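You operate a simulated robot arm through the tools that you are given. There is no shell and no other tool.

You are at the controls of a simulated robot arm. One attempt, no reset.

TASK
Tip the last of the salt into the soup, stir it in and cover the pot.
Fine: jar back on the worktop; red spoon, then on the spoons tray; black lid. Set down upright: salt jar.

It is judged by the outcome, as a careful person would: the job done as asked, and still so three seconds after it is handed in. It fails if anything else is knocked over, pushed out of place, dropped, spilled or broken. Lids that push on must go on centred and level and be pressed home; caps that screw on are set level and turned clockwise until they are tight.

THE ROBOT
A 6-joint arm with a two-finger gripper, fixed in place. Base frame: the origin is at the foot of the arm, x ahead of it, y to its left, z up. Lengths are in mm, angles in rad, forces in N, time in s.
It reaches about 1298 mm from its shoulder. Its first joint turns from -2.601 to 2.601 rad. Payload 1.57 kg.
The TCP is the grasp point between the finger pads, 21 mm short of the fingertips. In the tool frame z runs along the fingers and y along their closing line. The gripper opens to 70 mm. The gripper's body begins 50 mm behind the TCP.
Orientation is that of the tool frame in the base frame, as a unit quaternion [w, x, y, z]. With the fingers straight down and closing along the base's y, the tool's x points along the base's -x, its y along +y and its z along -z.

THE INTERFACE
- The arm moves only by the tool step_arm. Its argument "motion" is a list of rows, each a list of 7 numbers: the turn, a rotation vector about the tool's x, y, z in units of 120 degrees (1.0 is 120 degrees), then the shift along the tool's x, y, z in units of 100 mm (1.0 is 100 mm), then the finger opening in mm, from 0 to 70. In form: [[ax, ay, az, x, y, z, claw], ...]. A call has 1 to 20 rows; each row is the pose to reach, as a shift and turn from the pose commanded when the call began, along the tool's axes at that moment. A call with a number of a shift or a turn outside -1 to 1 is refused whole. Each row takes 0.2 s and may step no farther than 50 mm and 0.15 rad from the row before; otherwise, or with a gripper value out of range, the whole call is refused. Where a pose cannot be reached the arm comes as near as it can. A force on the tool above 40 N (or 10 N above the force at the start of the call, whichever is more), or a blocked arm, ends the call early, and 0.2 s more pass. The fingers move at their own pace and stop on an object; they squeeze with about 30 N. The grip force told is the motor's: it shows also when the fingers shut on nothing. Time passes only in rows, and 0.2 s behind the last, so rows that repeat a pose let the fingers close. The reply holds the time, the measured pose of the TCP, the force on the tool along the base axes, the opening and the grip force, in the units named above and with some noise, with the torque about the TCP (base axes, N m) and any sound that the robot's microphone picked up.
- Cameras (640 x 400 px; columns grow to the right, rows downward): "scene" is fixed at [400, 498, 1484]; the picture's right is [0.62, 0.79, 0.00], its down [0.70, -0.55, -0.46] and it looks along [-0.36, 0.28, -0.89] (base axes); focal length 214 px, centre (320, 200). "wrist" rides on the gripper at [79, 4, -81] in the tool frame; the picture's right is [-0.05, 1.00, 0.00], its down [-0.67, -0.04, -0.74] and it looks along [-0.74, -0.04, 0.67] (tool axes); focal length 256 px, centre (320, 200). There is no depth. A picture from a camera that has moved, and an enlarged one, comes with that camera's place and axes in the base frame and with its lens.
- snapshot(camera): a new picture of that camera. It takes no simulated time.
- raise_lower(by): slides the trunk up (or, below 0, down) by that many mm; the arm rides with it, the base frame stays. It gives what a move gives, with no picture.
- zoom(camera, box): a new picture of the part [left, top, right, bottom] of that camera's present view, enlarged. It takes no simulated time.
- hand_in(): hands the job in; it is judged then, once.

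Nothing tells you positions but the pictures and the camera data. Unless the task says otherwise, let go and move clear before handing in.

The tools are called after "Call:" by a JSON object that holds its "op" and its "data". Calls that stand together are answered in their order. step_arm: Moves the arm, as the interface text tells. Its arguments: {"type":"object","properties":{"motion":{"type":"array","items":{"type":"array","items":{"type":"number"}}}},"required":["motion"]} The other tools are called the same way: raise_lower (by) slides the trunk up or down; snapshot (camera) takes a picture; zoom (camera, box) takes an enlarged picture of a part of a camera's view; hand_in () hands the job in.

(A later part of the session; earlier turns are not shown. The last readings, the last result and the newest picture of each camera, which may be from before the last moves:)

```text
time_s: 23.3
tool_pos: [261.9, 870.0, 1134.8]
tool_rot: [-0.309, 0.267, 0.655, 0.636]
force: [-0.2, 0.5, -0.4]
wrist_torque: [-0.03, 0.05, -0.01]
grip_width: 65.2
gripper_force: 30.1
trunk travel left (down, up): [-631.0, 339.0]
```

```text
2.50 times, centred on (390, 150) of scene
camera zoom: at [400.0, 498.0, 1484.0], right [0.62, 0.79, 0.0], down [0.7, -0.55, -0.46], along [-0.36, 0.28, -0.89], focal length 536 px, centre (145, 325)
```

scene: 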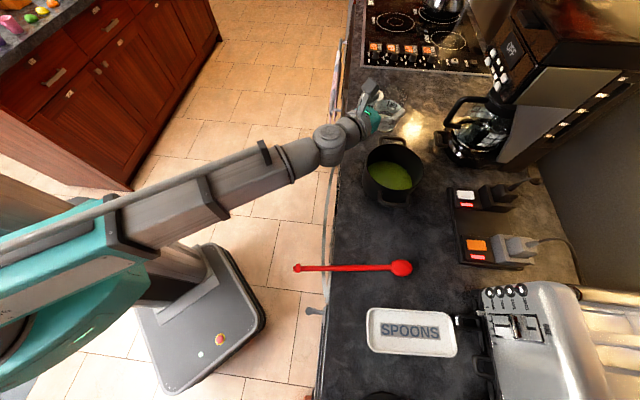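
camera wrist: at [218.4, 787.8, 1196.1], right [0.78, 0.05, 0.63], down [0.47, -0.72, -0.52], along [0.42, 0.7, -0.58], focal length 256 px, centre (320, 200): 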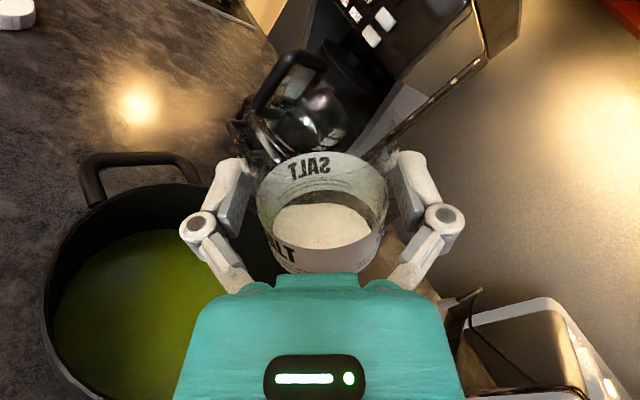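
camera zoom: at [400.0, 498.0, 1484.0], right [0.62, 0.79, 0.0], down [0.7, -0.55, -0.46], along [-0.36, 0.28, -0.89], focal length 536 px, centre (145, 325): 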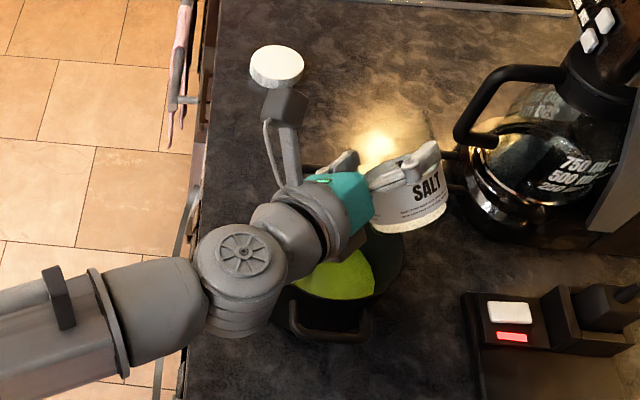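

The roll works freely. I'll shift about 12 mm to the right so the mouth stays over the pot's middle and continue tipping to about 92°.

Call:
{"op": "step_arm", "data": {"motion": [[0, 0, -0.03, -0.04, 0.045, 0, 50], [0, 0, -0.09, -0.08, 0.089, 0, 50], [0, 0, -0.15, -0.08, 0.089, 0, 50], [0, 0, -0.21, -0.08, 0.089, 0, 50], [0, 0, -0.27, -0.08, 0.089, 0, 50], [0, 0, -0.33, -0.08, 0.089, 0, 50], [0, 0, -0.38, -0.08, 0.089, 0, 50], [0, 0, -0.42, -0.08, 0.089, 0, 50]]}}

Call:
{"op": "snapshot", "data": {"camera": "wrist"}}

Call:
{"op": "zoom", "data": {"camera": "scene", "box": [300, 70, 480, 230]}}

```text
time_s: 25.1
tool_pos: [273.9, 871.5, 1135.8]
tool_rot: [-0.008, -0.038, 0.706, 0.707]
force: [-0.3, 0.1, -1.4]
wrist_torque: [0.0, -0.03, 0.03]
grip_width: 65.1
gripper_force: 29.7
trunk travel left (down, up): [-631.0, 339.0]
```

```text
taken
camera wrist: at [201.1, 786.5, 1135.2], right [0.01, 0.0, 1.0], down [0.72, -0.7, -0.01], along [0.7, 0.72, -0.01], focal length 256 px, centre (320, 200)
```

wrist: 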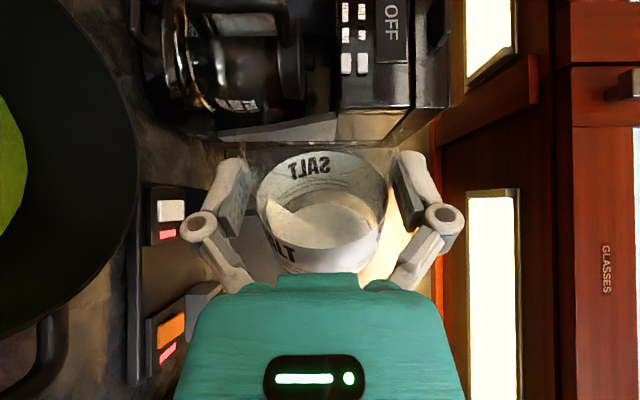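

```text
2.50 times, centred on (390, 150) of scene
camera zoom: at [400.0, 498.0, 1484.0], right [0.62, 0.79, 0.0], down [0.7, -0.55, -0.46], along [-0.36, 0.28, -0.89], focal length 536 px, centre (145, 325)
```

zoom: 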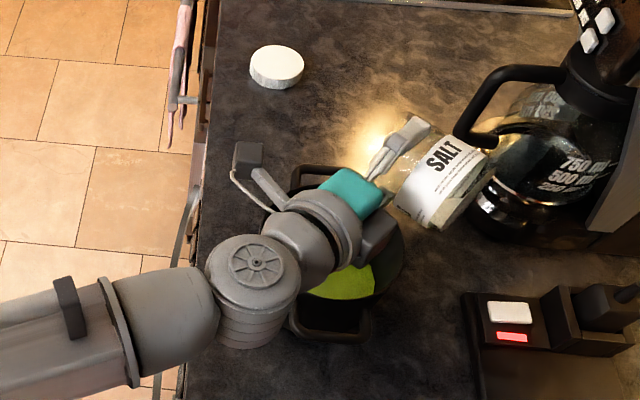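

The jar is at about 92° and the salt has piled toward the mouth, which is over the pot. I'll keep tipping slowly to about 150° and hold there.

Call:
{"op": "step_arm", "data": {"motion": [[0, 0, -0.04, 0, 0, 0, 50], [0, 0, -0.08, 0, 0, 0, 50], [0, 0, -0.12, 0, 0, 0, 50], [0, 0, -0.16, 0, 0, 0, 50], [0, 0, -0.2, 0, 0, 0, 50], [0, 0, -0.24, 0, 0, 0, 50], [0, 0, -0.28, 0, 0, 0, 50], [0, 0, -0.32, 0, 0, 0, 50], [0, 0, -0.36, 0, 0, 0, 50], [0, 0, -0.4, 0, 0, 0, 50], [0, 0, -0.44, 0, 0, 0, 50], [0, 0, -0.48, 0, 0, 0, 50], [0, 0, -0.48, 0, 0, 0, 50], [0, 0, -0.48, 0, 0, 0, 50], [0, 0, -0.48, 0, 0, 0, 50]]}}

Call:
{"op": "snapshot", "data": {"camera": "wrist"}}

Call:
{"op": "zoom", "data": {"camera": "scene", "box": [300, 70, 480, 230]}}

```text
time_s: 28.3
tool_pos: [273.9, 870.8, 1136.3]
tool_rot: [0.332, -0.373, 0.601, 0.624]
force: [0.0, -0.3, -1.6]
wrist_torque: [0.0, 0.01, -0.03]
grip_width: 64.6
gripper_force: 29.8
trunk travel left (down, up): [-631.0, 339.0]
```

```text
taken
camera wrist: at [237.0, 788.6, 1067.8], right [-0.83, -0.06, 0.55], down [0.41, -0.72, 0.56], along [0.36, 0.69, 0.62], focal length 256 px, centre (320, 200)
```

wrist: 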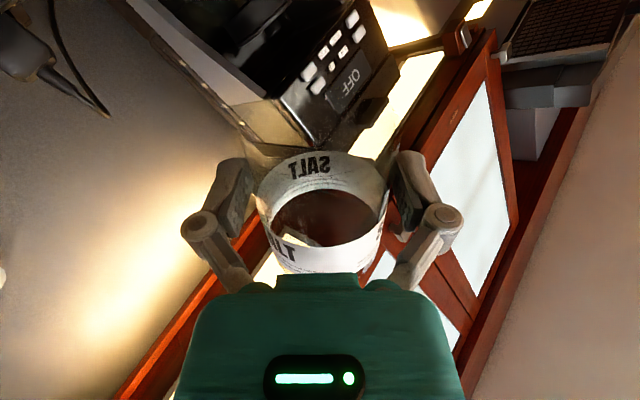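

```text
2.50 times, centred on (390, 150) of scene
camera zoom: at [400.0, 498.0, 1484.0], right [0.62, 0.79, 0.0], down [0.7, -0.55, -0.46], along [-0.36, 0.28, -0.89], focal length 536 px, centre (145, 325)
```

zoom: 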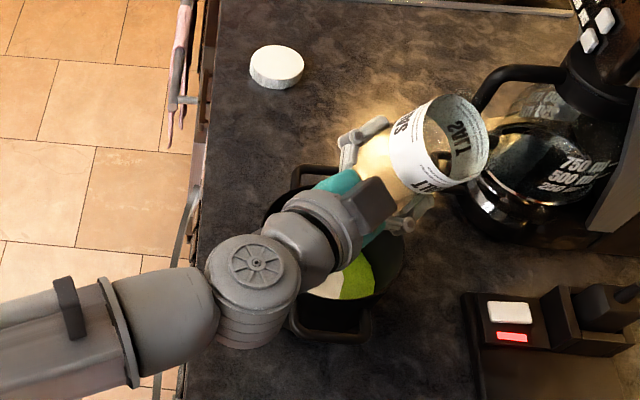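

The jar is inverted to about 150° and a pale patch of salt shows on the soup; the jar looks empty. I'll zoom in to check for any left inside.

Call:
{"op": "zoom", "data": {"camera": "wrist", "box": [240, 130, 400, 290]}}

Call:
{"op": "zoom", "data": {"camera": "scene", "box": [360, 110, 450, 200]}}

```text
2.50 times, centred on (320, 210) of wrist
camera zoom: at [237.0, 788.6, 1067.8], right [-0.83, -0.06, 0.55], down [0.41, -0.72, 0.56], along [0.36, 0.69, 0.62], focal length 640 px, centre (320, 175)
```

zoom: 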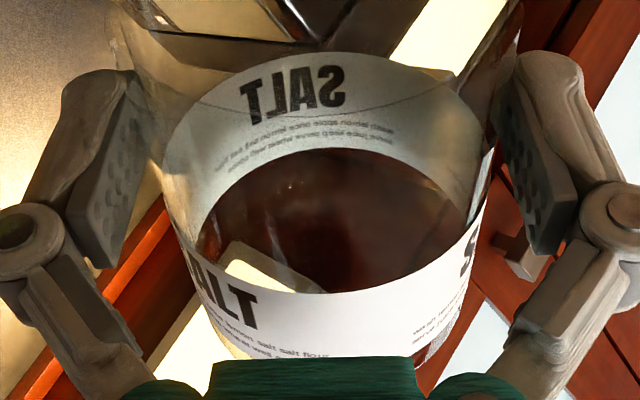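

```text
4.44 times, centred on (405, 155) of scene
camera zoom: at [400.0, 498.0, 1484.0], right [0.62, 0.79, 0.0], down [0.7, -0.55, -0.46], along [-0.36, 0.28, -0.89], focal length 953 px, centre (-58, 400)
```

zoom: 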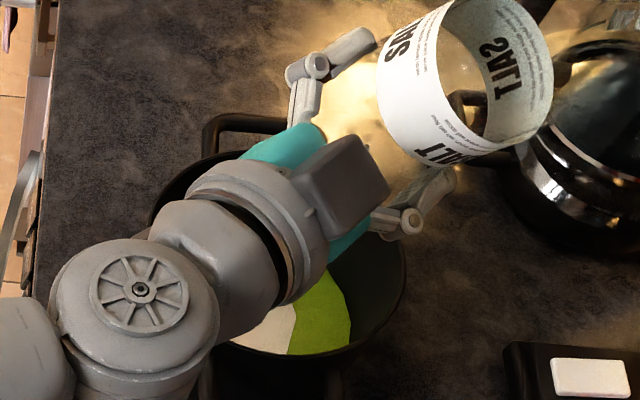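

The jar looks clear right through its bottom and the salt lies on the soup. I'll tip a little further and hold a second for the last grains, then look again.

Call:
{"op": "step_arm", "data": {"motion": [[0, 0, -0.05, 0, 0, 0, 50], [0, 0, -0.09, 0, 0, 0, 50], [0, 0, -0.09, 0, 0, 0, 50], [0, 0, -0.05, 0, 0, 0, 50], [0, 0, -0.09, 0, 0, 0, 50], [0, 0, -0.09, 0, 0, 0, 50], [0, 0, -0.09, 0, 0, 0, 50]]}}

Call:
{"op": "zoom", "data": {"camera": "wrist", "box": [240, 130, 400, 290]}}

Call:
{"op": "zoom", "data": {"camera": "scene", "box": [360, 110, 450, 200]}}

```text
time_s: 29.9
tool_pos: [273.7, 871.8, 1136.4]
tool_rot: [0.389, -0.428, 0.563, 0.589]
force: [-0.6, 0.5, -0.5]
wrist_torque: [-0.02, 0.01, 0.04]
grip_width: 64.4
gripper_force: 30.4
trunk travel left (down, up): [-631.0, 339.0]
```

```text
2.50 times, centred on (320, 210) of wrist
camera zoom: at [250.0, 789.4, 1060.8], right [-0.92, -0.06, 0.38], down [0.3, -0.73, 0.62], along [0.24, 0.69, 0.69], focal length 640 px, centre (320, 175)
```

zoom: 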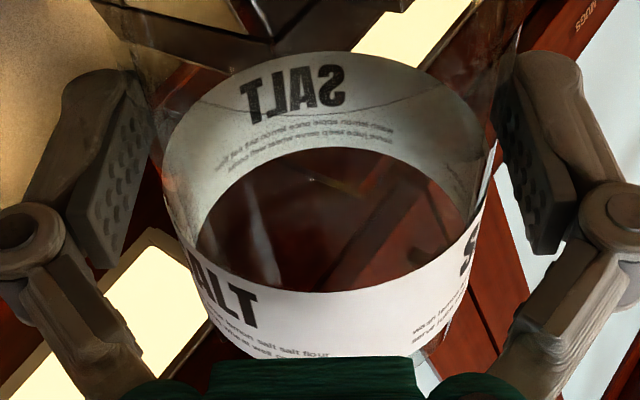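

```text
4.44 times, centred on (405, 155) of scene
camera zoom: at [400.0, 498.0, 1484.0], right [0.62, 0.79, 0.0], down [0.7, -0.55, -0.46], along [-0.36, 0.28, -0.89], focal length 953 px, centre (-58, 400)
```

zoom: 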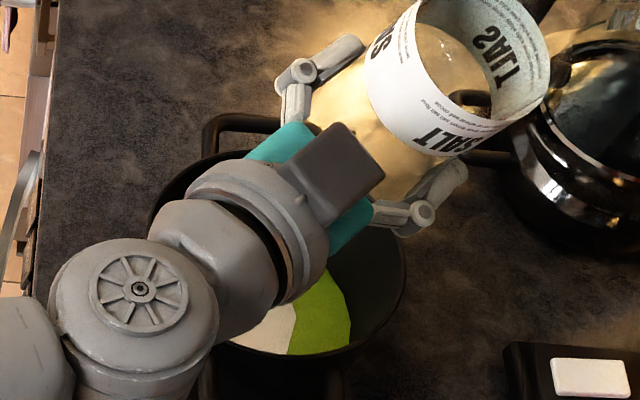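

The jar is empty. I'll roll it back upright in two calls.

Call:
{"op": "step_arm", "data": {"motion": [[0, 0, 0.07, 0, 0, 0, 50], [0, 0, 0.14, 0, 0, 0, 50], [0, 0, 0.21, 0, 0, 0, 50], [0, 0, 0.28, 0, 0, 0, 50], [0, 0, 0.35, 0, 0, 0, 50], [0, 0, 0.42, 0, 0, 0, 50], [0, 0, 0.49, 0, 0, 0, 50], [0, 0, 0.56, 0, 0, 0, 50], [0, 0, 0.63, 0, 0, 0, 50], [0, 0, 0.7, 0, 0, 0, 50], [0, 0, 0.77, 0, 0, 0, 50], [0, 0, 0.84, 0, 0, 0, 50], [0, 0, 0.91, 0, 0, 0, 50], [0, 0, 0.98, 0, 0, 0, 50]]}}

Call:
{"op": "step_arm", "data": {"motion": [[0, 0, 0.07, 0, 0, 0, 50], [0, 0, 0.14, 0, 0, 0, 50], [0, 0, 0.21, 0, 0, 0, 50], [0, 0, 0.28, 0, 0, 0, 50], [0, 0, 0.33, 0, 0, 0, 50], [0, 0, 0.36, 0, 0, 0, 50]]}}

Call:
{"op": "snapshot", "data": {"camera": "wrist"}}

Call:
{"op": "snapshot", "data": {"camera": "scene"}}

```text
time_s: 32.9
tool_pos: [274.2, 871.1, 1135.7]
tool_rot: [-0.304, 0.261, 0.658, 0.637]
force: [-1.1, 0.1, -1.4]
wrist_torque: [0.0, 0.0, 0.0]
grip_width: 64.0
gripper_force: 29.4
trunk travel left (down, up): [-631.0, 339.0]
```

```text
time_s: 34.3
tool_pos: [273.9, 870.6, 1135.5]
tool_rot: [0.517, -0.485, -0.516, -0.482]
force: [0.2, -0.1, -0.7]
wrist_torque: [-0.05, -0.03, 0.0]
grip_width: 64.2
gripper_force: 29.9
trunk travel left (down, up): [-631.0, 339.0]
```

```text
taken
camera wrist: at [285.1, 792.2, 1213.6], right [1.0, 0.07, -0.06], down [0.01, -0.75, -0.66], along [-0.09, 0.66, -0.74], focal length 256 px, centre (320, 200)
```

wrist: 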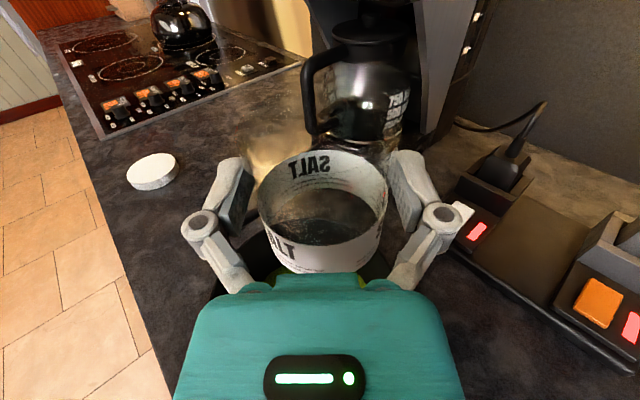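

```text
taken
```

scene: 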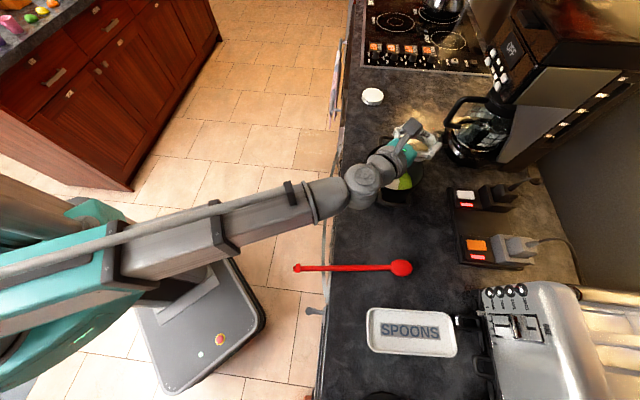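

The jar is upright again and empty. I'll carry it back along the same path to its old place.

Call:
{"op": "step_arm", "data": {"motion": [[0, 0, 0, 0, -0.2, 0.05, 50], [0, 0, 0, 0, -0.45, 0.1, 50], [0, 0, 0, 0, -0.7, 0.15, 50], [0, 0, 0, 0, -0.9, 0.2, 50], [0, 0, 0, 0, -1.0, 0.22, 50]]}}

Call:
{"op": "step_arm", "data": {"motion": [[0, 0, 0, 0, -0.2, 0.05, 50], [0, 0, 0, 0, -0.45, 0.1, 50], [0, 0, 0, 0, -0.7, 0.15, 50], [0, 0, 0, 0, -0.9, 0.2, 50], [0, 0, 0, 0, -1.0, 0.22, 50]]}}

Call:
{"op": "step_arm", "data": {"motion": [[0, 0, 0, 0, -0.12, 0.2, 50], [0, 0, 0, 0, -0.12, 0.45, 50], [0, 0, 0, 0, -0.12, 0.7, 50], [0, 0, 0, 0, -0.12, 0.9, 50], [0, 0, 0, 0, -0.12, 1.0, 50]]}}

Call:
{"op": "snapshot", "data": {"camera": "wrist"}}

Call:
{"op": "zoom", "data": {"camera": "scene", "box": [340, 60, 480, 200]}}

```text
time_s: 35.5
tool_pos: [171.6, 886.4, 1136.1]
tool_rot: [0.517, -0.484, -0.516, -0.482]
force: [0.5, 0.4, -0.1]
wrist_torque: [-0.01, 0.0, 0.03]
grip_width: 64.0
gripper_force: 30.1
trunk travel left (down, up): [-631.0, 339.0]
```

```text
time_s: 36.7
tool_pos: [71.8, 901.7, 1135.9]
tool_rot: [0.517, -0.484, -0.516, -0.482]
force: [-0.5, 0.2, -1.0]
wrist_torque: [-0.02, -0.02, 0.02]
grip_width: 63.8
gripper_force: 29.6
trunk travel left (down, up): [-631.0, 339.0]
```

```text
time_s: 37.9
tool_pos: [52.9, 1000.5, 1135.1]
tool_rot: [0.517, -0.484, -0.516, -0.482]
force: [-0.1, 0.7, -1.0]
wrist_torque: [-0.01, 0.02, -0.03]
grip_width: 63.9
gripper_force: 30.2
trunk travel left (down, up): [-631.0, 339.0]
```

```text
taken
camera wrist: at [63.2, 921.4, 1213.6], right [1.0, 0.07, -0.06], down [0.01, -0.75, -0.67], along [-0.09, 0.66, -0.74], focal length 256 px, centre (320, 200)
```

wrist: 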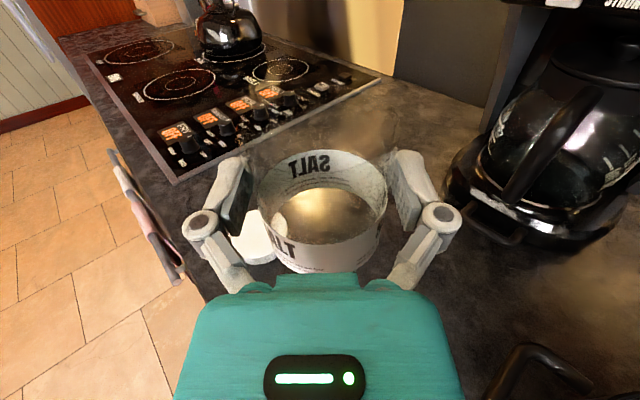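

```text
2.86 times, centred on (410, 130) of scene
camera zoom: at [400.0, 498.0, 1484.0], right [0.62, 0.79, 0.0], down [0.7, -0.55, -0.46], along [-0.36, 0.28, -0.89], focal length 613 px, centre (63, 400)
```

zoom: 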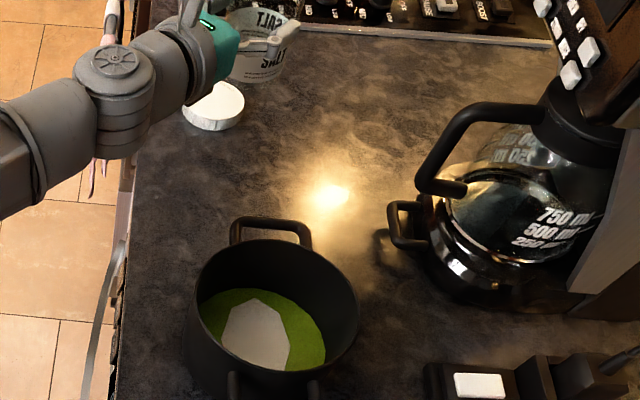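

All the salt lies in the pot with nothing spilled around it, and the jar is back above its old place. I'll lower it with the trunk to about 12 mm above the worktop, then creep down.

Call:
{"op": "raise_lower", "data": {"by": -138}}

Call:
{"op": "step_arm", "data": {"motion": [[0, 0, 0, -0.02, 0, 0, 50], [0, 0, 0, -0.04, 0, 0, 50], [0, 0, 0, -0.06, 0, 0, 50], [0, 0, 0, -0.075, 0, 0, 50]]}}

Call:
{"op": "snapshot", "data": {"camera": "wrist"}}

Call:
{"op": "zoom", "data": {"camera": "scene", "box": [310, 70, 420, 150]}}

```text
time_s: 39.6
tool_pos: [51.1, 1001.7, 997.7]
tool_rot: [0.517, -0.484, -0.516, -0.482]
force: [0.1, 0.6, -0.4]
wrist_torque: [0.01, 0.04, 0.0]
grip_width: 63.4
gripper_force: 30.0
trunk travel left (down, up): [-493.0, 477.0]
```

```text
time_s: 40.6
tool_pos: [52.0, 1000.6, 997.7]
tool_rot: [0.517, -0.485, -0.515, -0.482]
force: [0.6, 0.0, -0.2]
wrist_torque: [0.01, 0.01, -0.01]
grip_width: 63.2
gripper_force: 30.2
out of reach, approached as far as the arm can: row 2, 3, 4
trunk travel left (down, up): [-493.0, 477.0]
```

```text
taken
camera wrist: at [63.2, 921.0, 1075.7], right [1.0, 0.07, -0.06], down [0.01, -0.75, -0.67], along [-0.09, 0.66, -0.74], focal length 256 px, centre (320, 200)
```

wrist: 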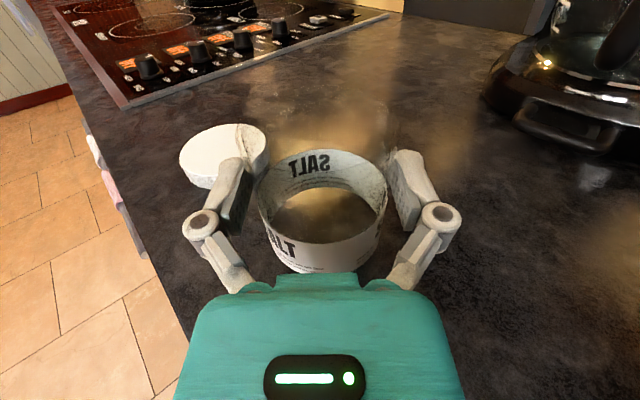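

```text
5.00 times, centred on (365, 110) of scene
camera zoom: at [400.0, 498.0, 1484.0], right [0.62, 0.79, 0.0], down [0.7, -0.55, -0.46], along [-0.36, 0.28, -0.89], focal length 1072 px, centre (95, 650)
```

zoom: 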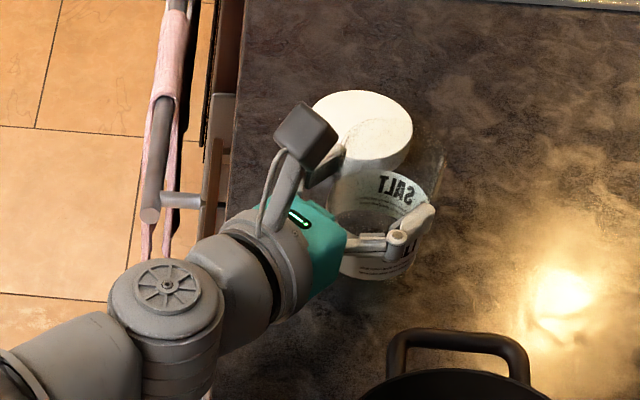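

The arm itself can't go lower here (a joint limit), so I'll lower with the trunk in small steps while watching the force.

Call:
{"op": "raise_lower", "data": {"by": -8}}

Call:
{"op": "raise_lower", "data": {"by": -2}}

Call:
{"op": "snapshot", "data": {"camera": "wrist"}}

Call:
{"op": "zoom", "data": {"camera": "scene", "box": [340, 80, 410, 140]}}

```text
time_s: 41.1
tool_pos: [53.2, 1001.2, 988.5]
tool_rot: [0.518, -0.483, -0.516, -0.481]
force: [0.1, -0.4, -1.4]
wrist_torque: [0.0, -0.02, -0.01]
grip_width: 63.5
gripper_force: 29.8
trunk travel left (down, up): [-485.0, 485.0]
```

```text
time_s: 41.7
tool_pos: [53.7, 998.8, 987.8]
tool_rot: [0.517, -0.485, -0.515, -0.482]
force: [-0.1, -0.2, -0.6]
wrist_torque: [0.0, -0.01, 0.01]
grip_width: 63.2
gripper_force: 30.1
trunk travel left (down, up): [-483.0, 487.0]
```

```text
taken
camera wrist: at [63.2, 921.0, 1065.7], right [1.0, 0.07, -0.06], down [0.01, -0.75, -0.67], along [-0.09, 0.66, -0.74], focal length 256 px, centre (320, 200)
```

wrist: 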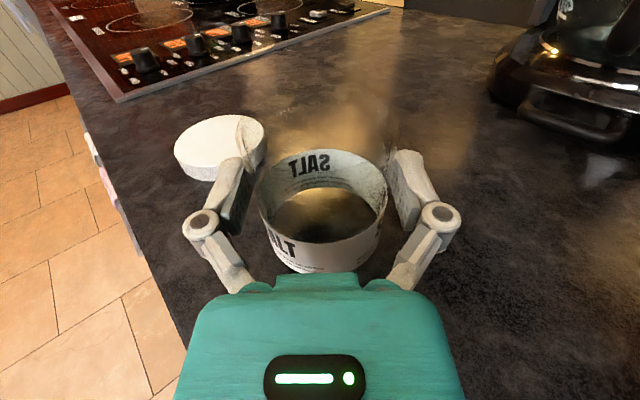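

```text
6.67 times, centred on (375, 110) of scene
camera zoom: at [400.0, 498.0, 1484.0], right [0.62, 0.79, 0.0], down [0.7, -0.55, -0.46], along [-0.36, 0.28, -0.89], focal length 1430 px, centre (-47, 800)
```

zoom: 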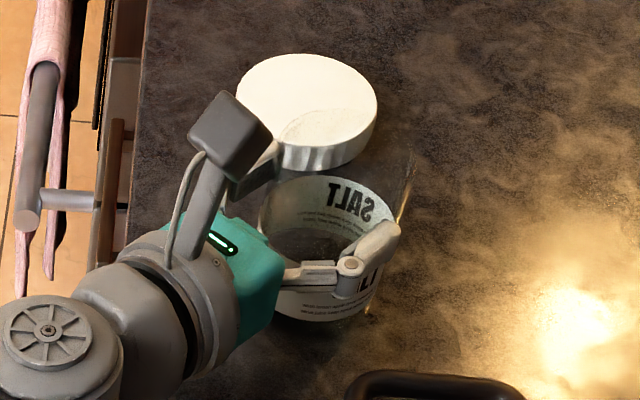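

I'm 2 mm above the original grasp height by the trunk reading. I'll lower 1 mm at a time and watch the force.

Call:
{"op": "raise_lower", "data": {"by": -1}}

Call:
{"op": "raise_lower", "data": {"by": -1}}

```text
time_s: 42.2
tool_pos: [51.8, 1000.8, 986.6]
tool_rot: [0.518, -0.483, -0.516, -0.481]
force: [-0.6, 0.4, -0.3]
wrist_torque: [-0.01, -0.01, 0.02]
grip_width: 63.3
gripper_force: 29.9
trunk travel left (down, up): [-482.0, 488.0]
```

```text
time_s: 42.7
tool_pos: [51.7, 999.3, 986.6]
tool_rot: [0.517, -0.483, -0.516, -0.483]
force: [0.6, 0.0, 4.5]
wrist_torque: [0.07, -0.12, 0.01]
grip_width: 63.2
gripper_force: 30.2
trunk travel left (down, up): [-481.0, 489.0]
```

Contact: 4.5 N upward, so the jar stands on the worktop. I'll open the fingers.

Call:
{"op": "step_arm", "data": {"motion": [[0, 0, 0, 0, 0, 0, 66], [0, 0, 0, 0, 0, 0, 70], [0, 0, 0, 0, 0, 0, 70]]}}

Call:
{"op": "zoom", "data": {"camera": "wrist", "box": [220, 120, 420, 290]}}

Call:
{"op": "zoom", "data": {"camera": "scene", "box": [340, 80, 410, 140]}}

```text
time_s: 43.5
tool_pos: [51.4, 1000.8, 985.5]
tool_rot: [0.517, -0.484, -0.515, -0.483]
force: [0.3, 0.0, 0.1]
wrist_torque: [-0.02, -0.02, 0.0]
grip_width: 70.1
gripper_force: 0.1
trunk travel left (down, up): [-481.0, 489.0]
```

```text
2.35 times, centred on (320, 205) of wrist
camera zoom: at [63.2, 920.9, 1063.7], right [1.0, 0.07, -0.06], down [0.01, -0.75, -0.67], along [-0.09, 0.66, -0.74], focal length 602 px, centre (320, 188)
```

zoom: 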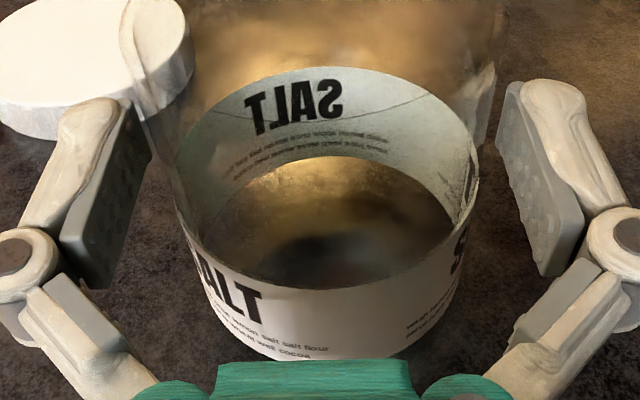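

```text
6.67 times, centred on (375, 110) of scene
camera zoom: at [400.0, 498.0, 1484.0], right [0.62, 0.79, 0.0], down [0.7, -0.55, -0.46], along [-0.36, 0.28, -0.89], focal length 1430 px, centre (-47, 800)
```

zoom: 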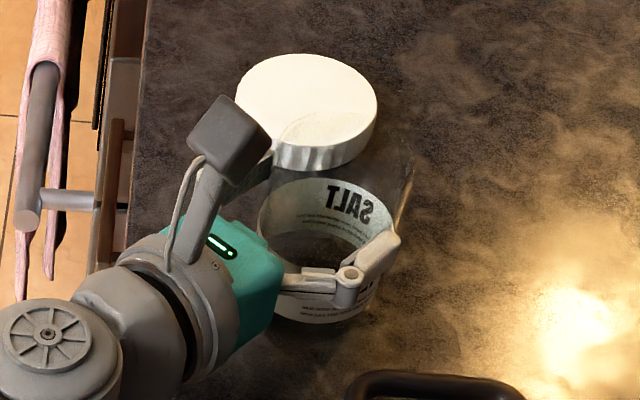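

The jar stands upright, free of the pads on both sides. I'll back straight out 110 mm.

Call:
{"op": "step_arm", "data": {"motion": [[0, 0, 0, 0, 0.003, -0.08, 70], [0, 0, 0, 0, 0.003, -0.16, 70], [0, 0, 0, 0, 0.003, -0.24, 70], [0, 0, 0, 0, 0.003, -0.36, 70], [0, 0, 0, 0, 0.003, -0.55, 70], [0, 0, 0, 0, 0.003, -0.8, 70], [0, 0, 0, 0, 0.003, -1.0, 70]]}}

Call:
{"op": "snapshot", "data": {"camera": "wrist"}}

Call:
{"op": "snapshot", "data": {"camera": "scene"}}

```text
time_s: 45.1
tool_pos: [59.3, 900.3, 986.1]
tool_rot: [0.517, -0.484, -0.516, -0.482]
force: [0.2, 0.1, 0.0]
wrist_torque: [0.0, 0.0, -0.01]
grip_width: 70.3
gripper_force: 0.0
trunk travel left (down, up): [-481.0, 489.0]
```

```text
taken
camera wrist: at [69.8, 821.5, 1063.8], right [1.0, 0.07, -0.06], down [0.01, -0.75, -0.67], along [-0.09, 0.66, -0.74], focal length 256 px, centre (320, 200)
```

wrist: 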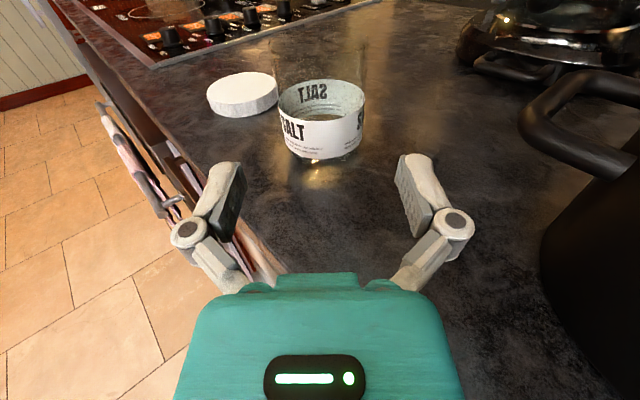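

```text
taken
```

scene: 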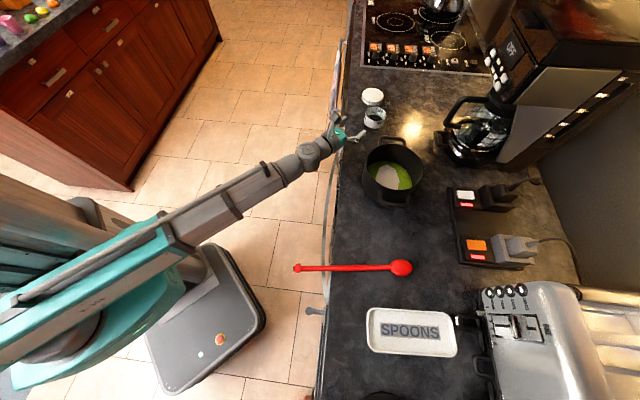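

The jar is back in its place, upright and empty. Next is the spoon: bowl near (453, 716), handle end near (292, 511), overhanging the worktop edge by about 85 mm. I plan to grip the overhanging part with the fingers pointing down. First I raise the trunk and draw back to reorient safely.

Call:
{"op": "raise_lower", "data": {"by": 250}}

Call:
{"op": "step_arm", "data": {"motion": [[0, 0, 0, 0, 0, -0.3, 70], [0, 0, 0, 0, 0, -0.65, 70], [0, 0, 0, 0, 0, -1.0, 70]]}}

Call:
{"op": "step_arm", "data": {"motion": [[0, 0, 0, 0, 0, -0.3, 70], [0, 0, 0, 0, 0, -0.65, 70], [0, 0, 0, 0, 0, -1.0, 70]]}}

```text
time_s: 47.7
tool_pos: [58.1, 902.1, 1235.8]
tool_rot: [0.518, -0.484, -0.516, -0.481]
force: [0.3, -0.3, -0.6]
wrist_torque: [-0.04, -0.02, -0.01]
grip_width: 69.9
gripper_force: 0.0
trunk travel left (down, up): [-731.0, 239.0]
```

```text
time_s: 48.5
tool_pos: [65.3, 801.2, 1237.3]
tool_rot: [0.517, -0.484, -0.515, -0.482]
force: [-0.3, 0.2, 0.3]
wrist_torque: [-0.02, 0.01, -0.03]
grip_width: 70.0
gripper_force: 0.0
trunk travel left (down, up): [-731.0, 239.0]
```

```text
time_s: 49.3
tool_pos: [71.3, 700.4, 1236.8]
tool_rot: [0.517, -0.484, -0.515, -0.483]
force: [0.3, -0.1, 0.0]
wrist_torque: [0.01, -0.03, -0.03]
grip_width: 69.8
gripper_force: 0.1
trunk travel left (down, up): [-731.0, 239.0]
```

Now I pitch the fingers back to pointing down.

Call:
{"op": "step_arm", "data": {"motion": [[0, -0.068, 0, 0, 0, 0, 70], [0, -0.136, 0, 0, 0, 0, 70], [0, -0.204, 0, 0, 0, 0, 70], [0, -0.272, 0, 0, 0, 0, 70], [0, -0.34, 0, 0, 0, 0, 70], [0, -0.408, 0, 0, 0, 0, 70], [0, -0.476, 0, 0, 0, 0, 70], [0, -0.544, 0, 0, 0, 0, 70], [0, -0.612, 0, 0, 0, 0, 70], [0, -0.68, 0, 0, 0, 0, 70], [0, -0.75, 0, 0, 0, 0, 70]]}}

Call:
{"op": "snapshot", "data": {"camera": "scene"}}

```text
time_s: 51.7
tool_pos: [83.6, 700.5, 1048.4]
tool_rot: [-0.001, 0.678, 0.735, -0.004]
force: [0.3, -0.2, -1.1]
wrist_torque: [0.01, 0.0, 0.01]
grip_width: 70.3
gripper_force: 0.0
out of reach, approached as far as the arm can: row 1, 2, 3, 4, 5, 6, 7, 8, 9, 10, 11
trunk travel left (down, up): [-731.0, 239.0]
```

```text
taken
```

scene: 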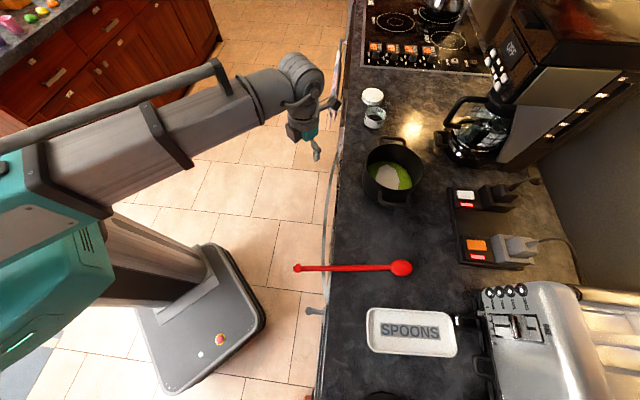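

The fingers point down again, at (84, 700, 1048), still in front of the counter. Next I turn about the vertical so that the fingers close across the spoon handle, with the camera on the robot's side.

Call:
{"op": "step_arm", "data": {"motion": [[0, 0, -0.07, 0, 0, 0, 70], [0, 0, -0.14, 0, 0, 0, 70], [0, 0, -0.21, 0, 0, 0, 70], [0, 0, -0.28, 0, 0, 0, 70], [0, 0, -0.35, 0, 0, 0, 70], [0, 0, -0.42, 0, 0, 0, 70], [0, 0, -0.49, 0, 0, 0, 70], [0, 0, -0.56, 0, 0, 0, 70], [0, 0, -0.63, 0, 0, 0, 70], [0, 0, -0.7, 0, 0, 0, 70], [0, 0, -0.77, 0, 0, 0, 70], [0, 0, -0.84, 0, 0, 0, 70], [0, 0, -0.91, 0, 0, 0, 70], [0, 0, -0.98, 0, 0, 0, 70]]}}

Call:
{"op": "step_arm", "data": {"motion": [[0, 0, -0.06, 0, 0, 0, 70], [0, 0, -0.12, 0, 0, 0, 70], [0, 0, -0.163, 0, 0, 0, 70]]}}

Call:
{"op": "snapshot", "data": {"camera": "wrist"}}

Call:
{"op": "snapshot", "data": {"camera": "scene"}}

```text
time_s: 54.7
tool_pos: [83.4, 701.4, 1050.1]
tool_rot: [-0.001, -0.272, 0.962, 0.0]
force: [-0.5, -0.7, 0.1]
wrist_torque: [0.0, 0.05, 0.01]
grip_width: 70.3
gripper_force: 0.0
trunk travel left (down, up): [-731.0, 239.0]
```

```text
time_s: 55.5
tool_pos: [84.0, 701.7, 1050.9]
tool_rot: [-0.002, -0.432, 0.902, 0.0]
force: [-0.1, -0.4, 0.0]
wrist_torque: [-0.03, -0.01, -0.01]
grip_width: 70.2
gripper_force: 0.0
trunk travel left (down, up): [-731.0, 239.0]
```

```text
taken
camera wrist: at [31.8, 643.3, 1129.7], right [-0.74, 0.67, 0.0], down [0.45, 0.5, 0.74], along [0.5, 0.55, -0.67], focal length 256 px, centre (320, 200)
```

wrist: 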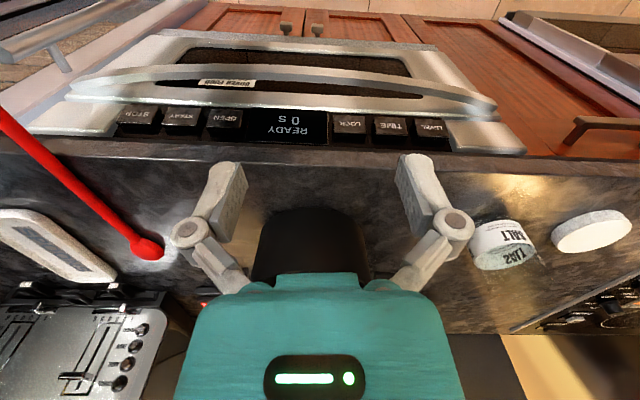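

```text
taken
```

scene: 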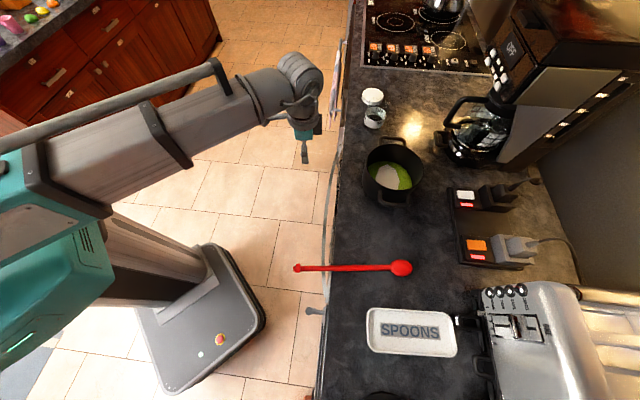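

The gripper now points down with its closing line across the spoon handle's direction. I'll move parallel to the counter edge toward the spoon, staying high.

Call:
{"op": "step_arm", "data": {"motion": [[0, 0, 0, 0, -0.3, 0, 70], [0, 0, 0, 0, -0.65, 0, 70], [0, 0, 0, 0, -1.0, 0, 70]]}}

Call:
{"op": "step_arm", "data": {"motion": [[0, 0, 0, 0, -0.3, 0, 70], [0, 0, 0, 0, -0.65, 0, 70], [0, 0, 0, 0, -1.0, 0, 70]]}}

Call:
{"op": "snapshot", "data": {"camera": "wrist"}}

Call:
{"op": "snapshot", "data": {"camera": "scene"}}

```text
time_s: 56.3
tool_pos: [160.3, 637.3, 1050.5]
tool_rot: [-0.002, -0.43, 0.903, 0.0]
force: [-0.2, 0.0, 0.4]
wrist_torque: [0.03, -0.02, -0.03]
grip_width: 70.1
gripper_force: 0.0
out of reach, approached as far as the arm can: row 3
trunk travel left (down, up): [-731.0, 239.0]
```

```text
time_s: 57.1
tool_pos: [239.1, 575.6, 1050.7]
tool_rot: [-0.001, -0.43, 0.903, -0.001]
force: [-0.2, 0.5, 0.4]
wrist_torque: [0.01, -0.01, 0.01]
grip_width: 70.1
gripper_force: 0.2
trunk travel left (down, up): [-731.0, 239.0]
```

```text
taken
camera wrist: at [187.4, 517.4, 1129.8], right [-0.74, 0.67, 0.0], down [0.45, 0.5, 0.74], along [0.5, 0.55, -0.67], focal length 256 px, centre (320, 200)
```

wrist: 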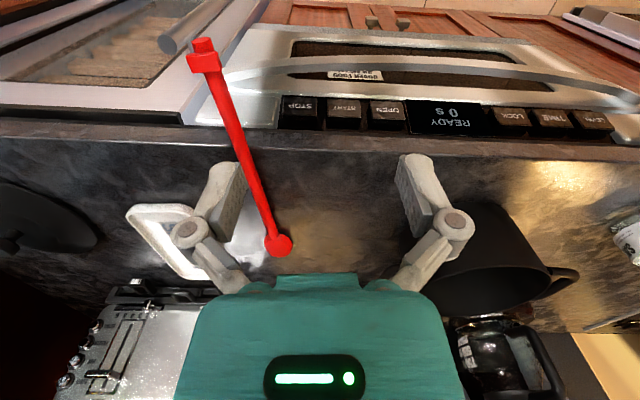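

```text
taken
```

scene: 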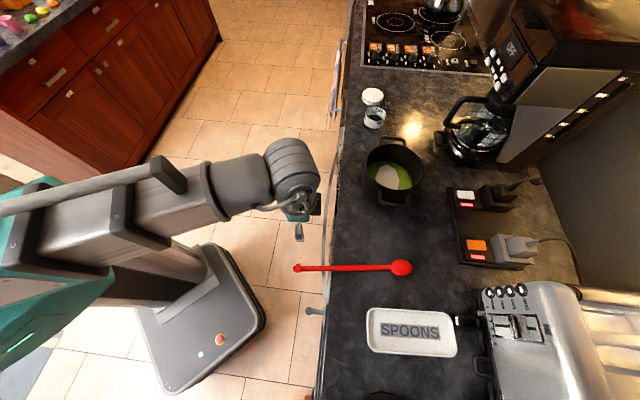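

The spoon now lies in view across the picture, its handle reaching out over the worktop edge above the oven front. I'll zoom to locate the handle and edge.

Call:
{"op": "zoom", "data": {"camera": "wrist", "box": [150, 20, 330, 160]}}

Call:
{"op": "zoom", "data": {"camera": "wrist", "box": [190, 130, 330, 270]}}

Call:
{"op": "zoom", "data": {"camera": "scene", "box": [280, 240, 420, 320]}}

```text
2.86 times, centred on (240, 90) of wrist
camera zoom: at [187.4, 517.4, 1129.8], right [-0.74, 0.67, 0.0], down [0.45, 0.5, 0.74], along [0.5, 0.55, -0.67], focal length 731 px, centre (549, 514)
```

zoom: 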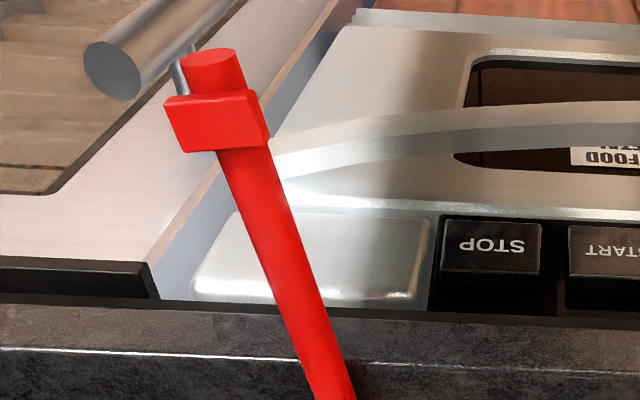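

```text
2.86 times, centred on (260, 200) of wrist
camera zoom: at [187.4, 517.4, 1129.8], right [-0.74, 0.67, 0.0], down [0.45, 0.5, 0.74], along [0.5, 0.55, -0.67], focal length 731 px, centre (491, 200)
```

zoom: 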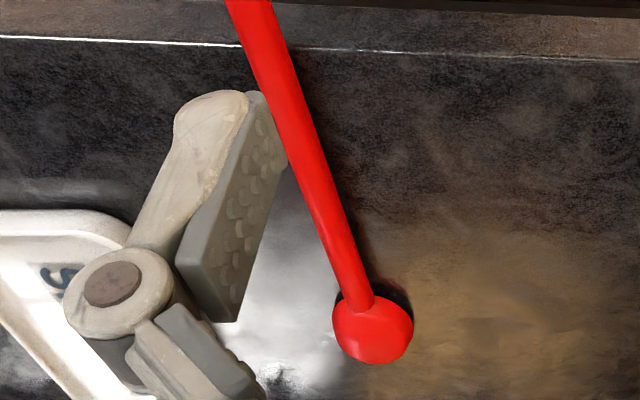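

```text
4.57 times, centred on (350, 280) of scene
camera zoom: at [400.0, 498.0, 1484.0], right [0.62, 0.79, 0.0], down [0.7, -0.55, -0.46], along [-0.36, 0.28, -0.89], focal length 980 px, centre (183, -166)
```

zoom: 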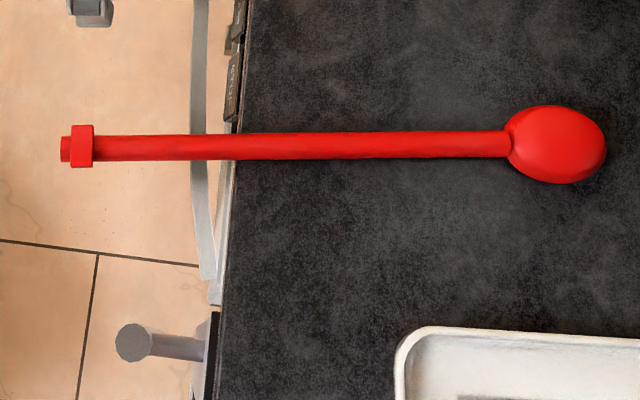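

The handle is round, about 14 mm thick, with its centre near z 932. The oven bar lies some 120 mm lower, so the space beneath is free. I'll move above the grip point at about (330, 558), 25 mm outside the worktop edge.

Call:
{"op": "step_arm", "data": {"motion": [[0, 0, 0, -0.13, -0.25, 0, 70], [0, 0, 0, -0.26, -0.5, 0, 70], [0, 0, 0, -0.38, -0.7, 0, 70], [0, 0, 0, -0.437, -0.816, 0, 70]]}}

Call:
{"op": "snapshot", "data": {"camera": "wrist"}}

Call:
{"op": "zoom", "data": {"camera": "scene", "box": [250, 190, 430, 330]}}

```text
time_s: 58.1
tool_pos: [330.4, 558.5, 1049.2]
tool_rot: [-0.002, -0.43, 0.903, 0.0]
force: [-0.2, -0.8, -0.1]
wrist_torque: [0.0, 0.03, 0.01]
grip_width: 70.1
gripper_force: 0.2
trunk travel left (down, up): [-731.0, 239.0]
```

```text
taken
camera wrist: at [279.2, 500.9, 1129.7], right [-0.74, 0.67, 0.0], down [0.45, 0.5, 0.74], along [0.5, 0.55, -0.67], focal length 256 px, centre (320, 200)
```

wrist: 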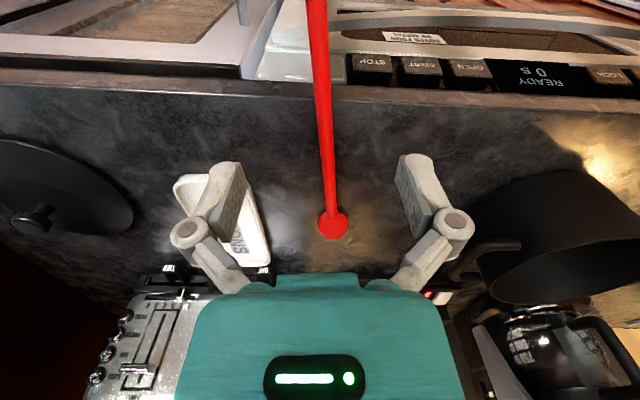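

```text
2.86 times, centred on (340, 260) of scene
camera zoom: at [400.0, 498.0, 1484.0], right [0.62, 0.79, 0.0], down [0.7, -0.55, -0.46], along [-0.36, 0.28, -0.89], focal length 613 px, centre (263, 29)
```

zoom: 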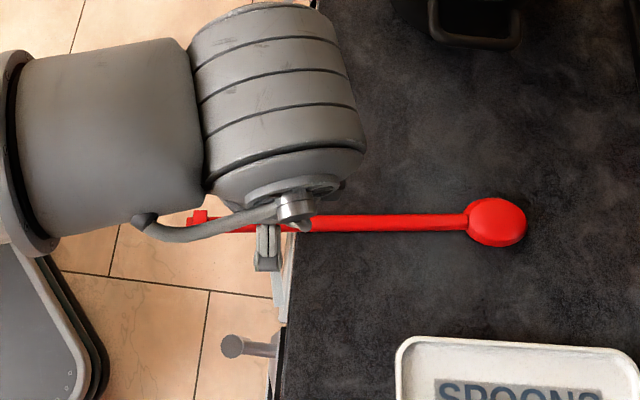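

The handle runs right between the open fingers. I'll lower the trunk 100 mm, check, then the last few millimetres.

Call:
{"op": "raise_lower", "data": {"by": -95}}

Call:
{"op": "snapshot", "data": {"camera": "wrist"}}

Call:
{"op": "zoom", "data": {"camera": "scene", "box": [250, 190, 430, 330]}}

```text
time_s: 59.4
tool_pos: [331.1, 558.4, 955.6]
tool_rot: [-0.001, -0.431, 0.902, -0.001]
force: [0.6, -0.2, 0.8]
wrist_torque: [0.0, 0.0, -0.01]
grip_width: 70.1
gripper_force: 0.2
trunk travel left (down, up): [-636.0, 334.0]
```

```text
taken
camera wrist: at [278.8, 500.9, 1034.8], right [-0.74, 0.67, 0.0], down [0.45, 0.5, 0.74], along [0.5, 0.55, -0.67], focal length 256 px, centre (320, 200)
```

wrist: 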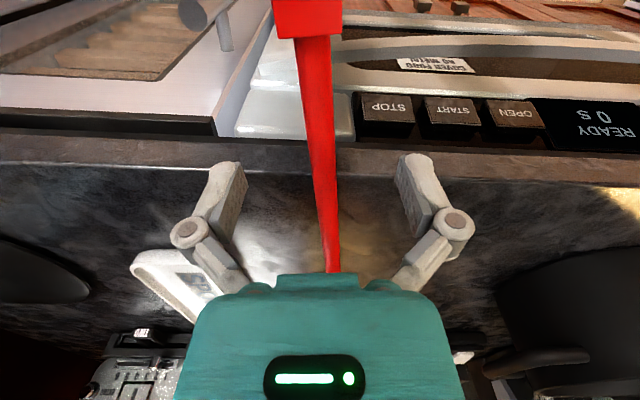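

```text
2.86 times, centred on (340, 260) of scene
camera zoom: at [400.0, 498.0, 1484.0], right [0.62, 0.79, 0.0], down [0.7, -0.55, -0.46], along [-0.36, 0.28, -0.89], focal length 613 px, centre (263, 29)
```

zoom: 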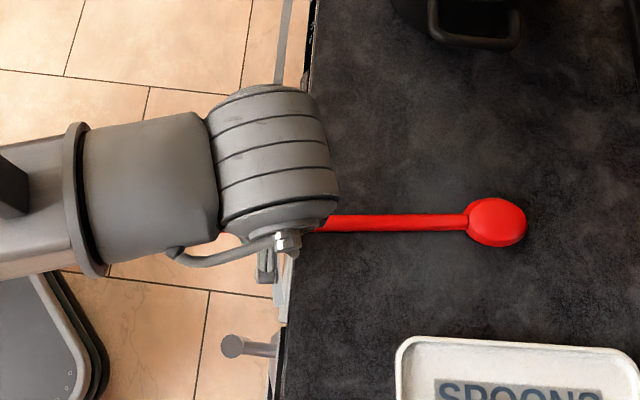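

The handle is centred between the fingers. I'll lower 15 mm more and close on it.

Call:
{"op": "raise_lower", "data": {"by": -15}}

Call:
{"op": "step_arm", "data": {"motion": [[0, 0, 0, 0, 0, 0, 50], [0, 0, 0, 0, 0, 0, 30], [0, 0, 0, 0, 0, 0, 15], [0, 0, 0, 0, 0, 0, 5], [0, 0, 0, 0, 0, 0, 5], [0, 0, 0, 0, 0, 0, 5]]}}

Call:
{"op": "snapshot", "data": {"camera": "wrist"}}

Call:
{"op": "zoom", "data": {"camera": "scene", "box": [250, 190, 430, 330]}}

```text
time_s: 60.0
tool_pos: [331.2, 559.1, 940.7]
tool_rot: [-0.002, -0.431, 0.902, 0.001]
force: [-0.3, 0.2, -0.2]
wrist_torque: [-0.02, -0.02, -0.02]
grip_width: 70.1
gripper_force: 0.0
trunk travel left (down, up): [-621.0, 349.0]
```

```text
time_s: 61.4
tool_pos: [331.3, 559.6, 940.4]
tool_rot: [-0.001, -0.43, 0.903, 0.001]
force: [-0.5, 1.0, 0.5]
wrist_torque: [0.01, -0.02, 0.05]
grip_width: 13.1
gripper_force: 30.1
trunk travel left (down, up): [-621.0, 349.0]
```

```text
taken
camera wrist: at [278.8, 501.0, 1019.8], right [-0.74, 0.67, 0.0], down [0.45, 0.5, 0.74], along [0.5, 0.55, -0.67], focal length 256 px, centre (320, 200)
```

wrist: 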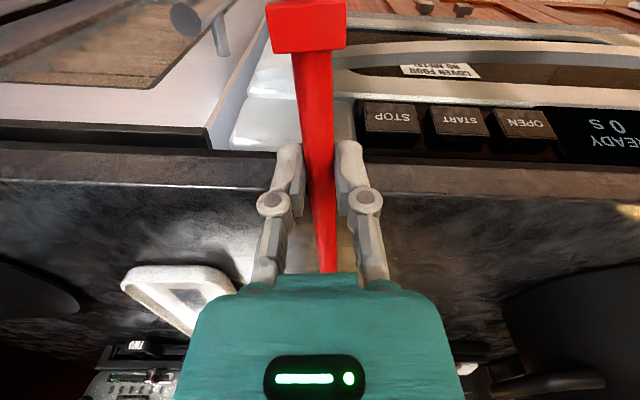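

```text
2.86 times, centred on (340, 260) of scene
camera zoom: at [400.0, 498.0, 1484.0], right [0.62, 0.79, 0.0], down [0.7, -0.55, -0.46], along [-0.36, 0.28, -0.89], focal length 613 px, centre (263, 29)
```

zoom: 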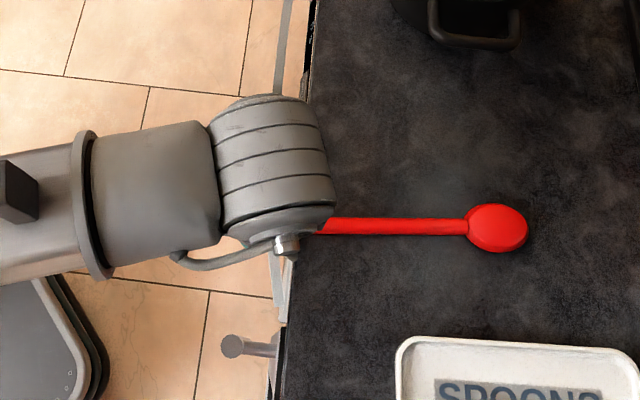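

The spoon is gripped (13.1 mm, 30 N). I'll lift it a little and check that it stays level.

Call:
{"op": "raise_lower", "data": {"by": 60}}

Call:
{"op": "snapshot", "data": {"camera": "wrist"}}

Call:
{"op": "zoom", "data": {"camera": "scene", "box": [250, 190, 430, 330]}}

```text
time_s: 62.4
tool_pos: [331.2, 558.8, 999.6]
tool_rot: [-0.001, -0.43, 0.903, 0.0]
force: [0.4, 0.6, -0.2]
wrist_torque: [-0.02, -0.01, 0.01]
grip_width: 13.1
gripper_force: 30.0
trunk travel left (down, up): [-681.0, 289.0]
```

```text
taken
camera wrist: at [278.9, 501.1, 1079.7], right [-0.74, 0.67, 0.0], down [0.45, 0.5, 0.74], along [0.5, 0.55, -0.67], focal length 256 px, centre (320, 200)
```

wrist: 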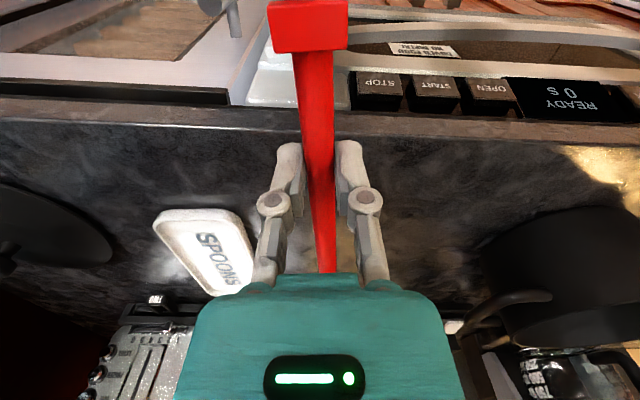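

```text
2.86 times, centred on (340, 260) of scene
camera zoom: at [400.0, 498.0, 1484.0], right [0.62, 0.79, 0.0], down [0.7, -0.55, -0.46], along [-0.36, 0.28, -0.89], focal length 613 px, centre (263, 29)
```

zoom: 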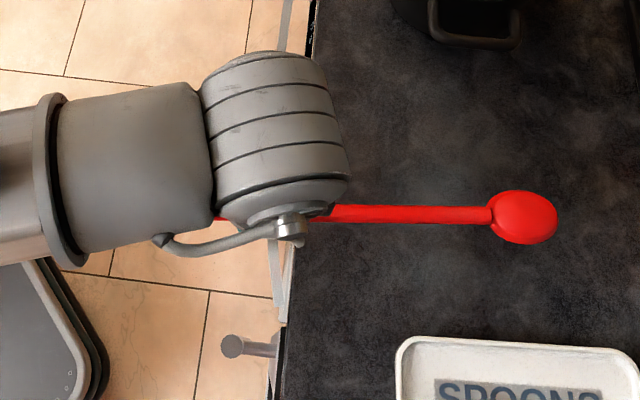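

The spoon is held level, its bowl about 198 mm beyond the grip. I notice that the wrist keeps a constant height relative to the trunk, so vertical moves need the trunk. I'll raise 109 mm and move back to the open spot used before to reorient the spoon to point down.

Call:
{"op": "raise_lower", "data": {"by": 109}}

Call:
{"op": "step_arm", "data": {"motion": [[0, 0, 0, 0.15, 0.3, 0, 5], [0, 0, 0, 0.3, 0.65, 0, 5], [0, 0, 0, 0.44, 1.0, 0, 5]]}}

Call:
{"op": "step_arm", "data": {"motion": [[0, 0, 0, 0, 0.3, 0, 5], [0, 0, 0, 0, 0.65, 0, 5], [0, 0, 0, 0, 1.0, 0, 5]]}}

Call:
{"op": "snapshot", "data": {"camera": "scene"}}

Call:
{"op": "snapshot", "data": {"camera": "wrist"}}

```text
time_s: 63.8
tool_pos: [331.2, 558.6, 1109.5]
tool_rot: [-0.001, -0.43, 0.903, 0.0]
force: [-0.5, 0.2, -0.3]
wrist_torque: [-0.01, 0.04, 0.0]
grip_width: 13.2
gripper_force: 30.4
trunk travel left (down, up): [-790.0, 180.0]
```

```text
time_s: 64.6
tool_pos: [224.7, 587.9, 1109.5]
tool_rot: [-0.001, -0.431, 0.902, 0.001]
force: [0.2, -0.8, -0.8]
wrist_torque: [-0.04, -0.01, -0.03]
grip_width: 13.0
gripper_force: 30.2
trunk travel left (down, up): [-790.0, 180.0]
```

```text
time_s: 65.4
tool_pos: [145.6, 650.0, 1109.1]
tool_rot: [-0.002, -0.431, 0.903, 0.0]
force: [0.1, 0.4, -0.5]
wrist_torque: [-0.02, 0.02, 0.02]
grip_width: 13.0
gripper_force: 30.1
trunk travel left (down, up): [-790.0, 180.0]
```

```text
taken
```

scene: 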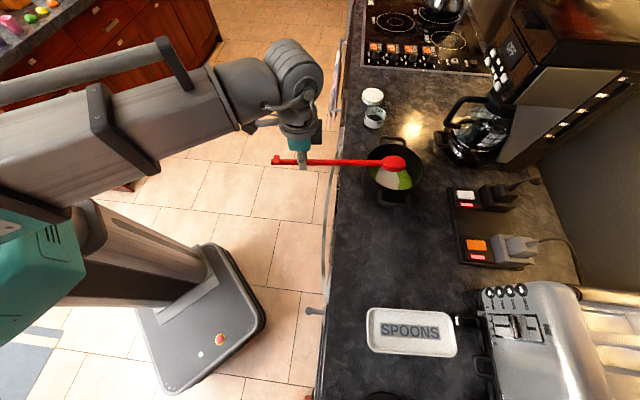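

```text
taken
camera wrist: at [94.7, 592.7, 1188.6], right [-0.74, 0.67, 0.0], down [0.45, 0.5, 0.74], along [0.5, 0.55, -0.67], focal length 256 px, centre (320, 200)
```

wrist: 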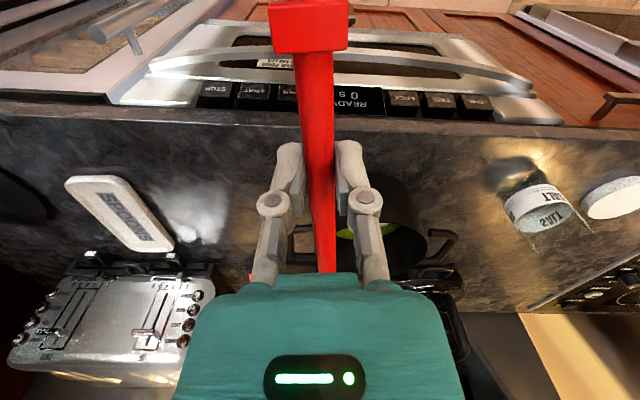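

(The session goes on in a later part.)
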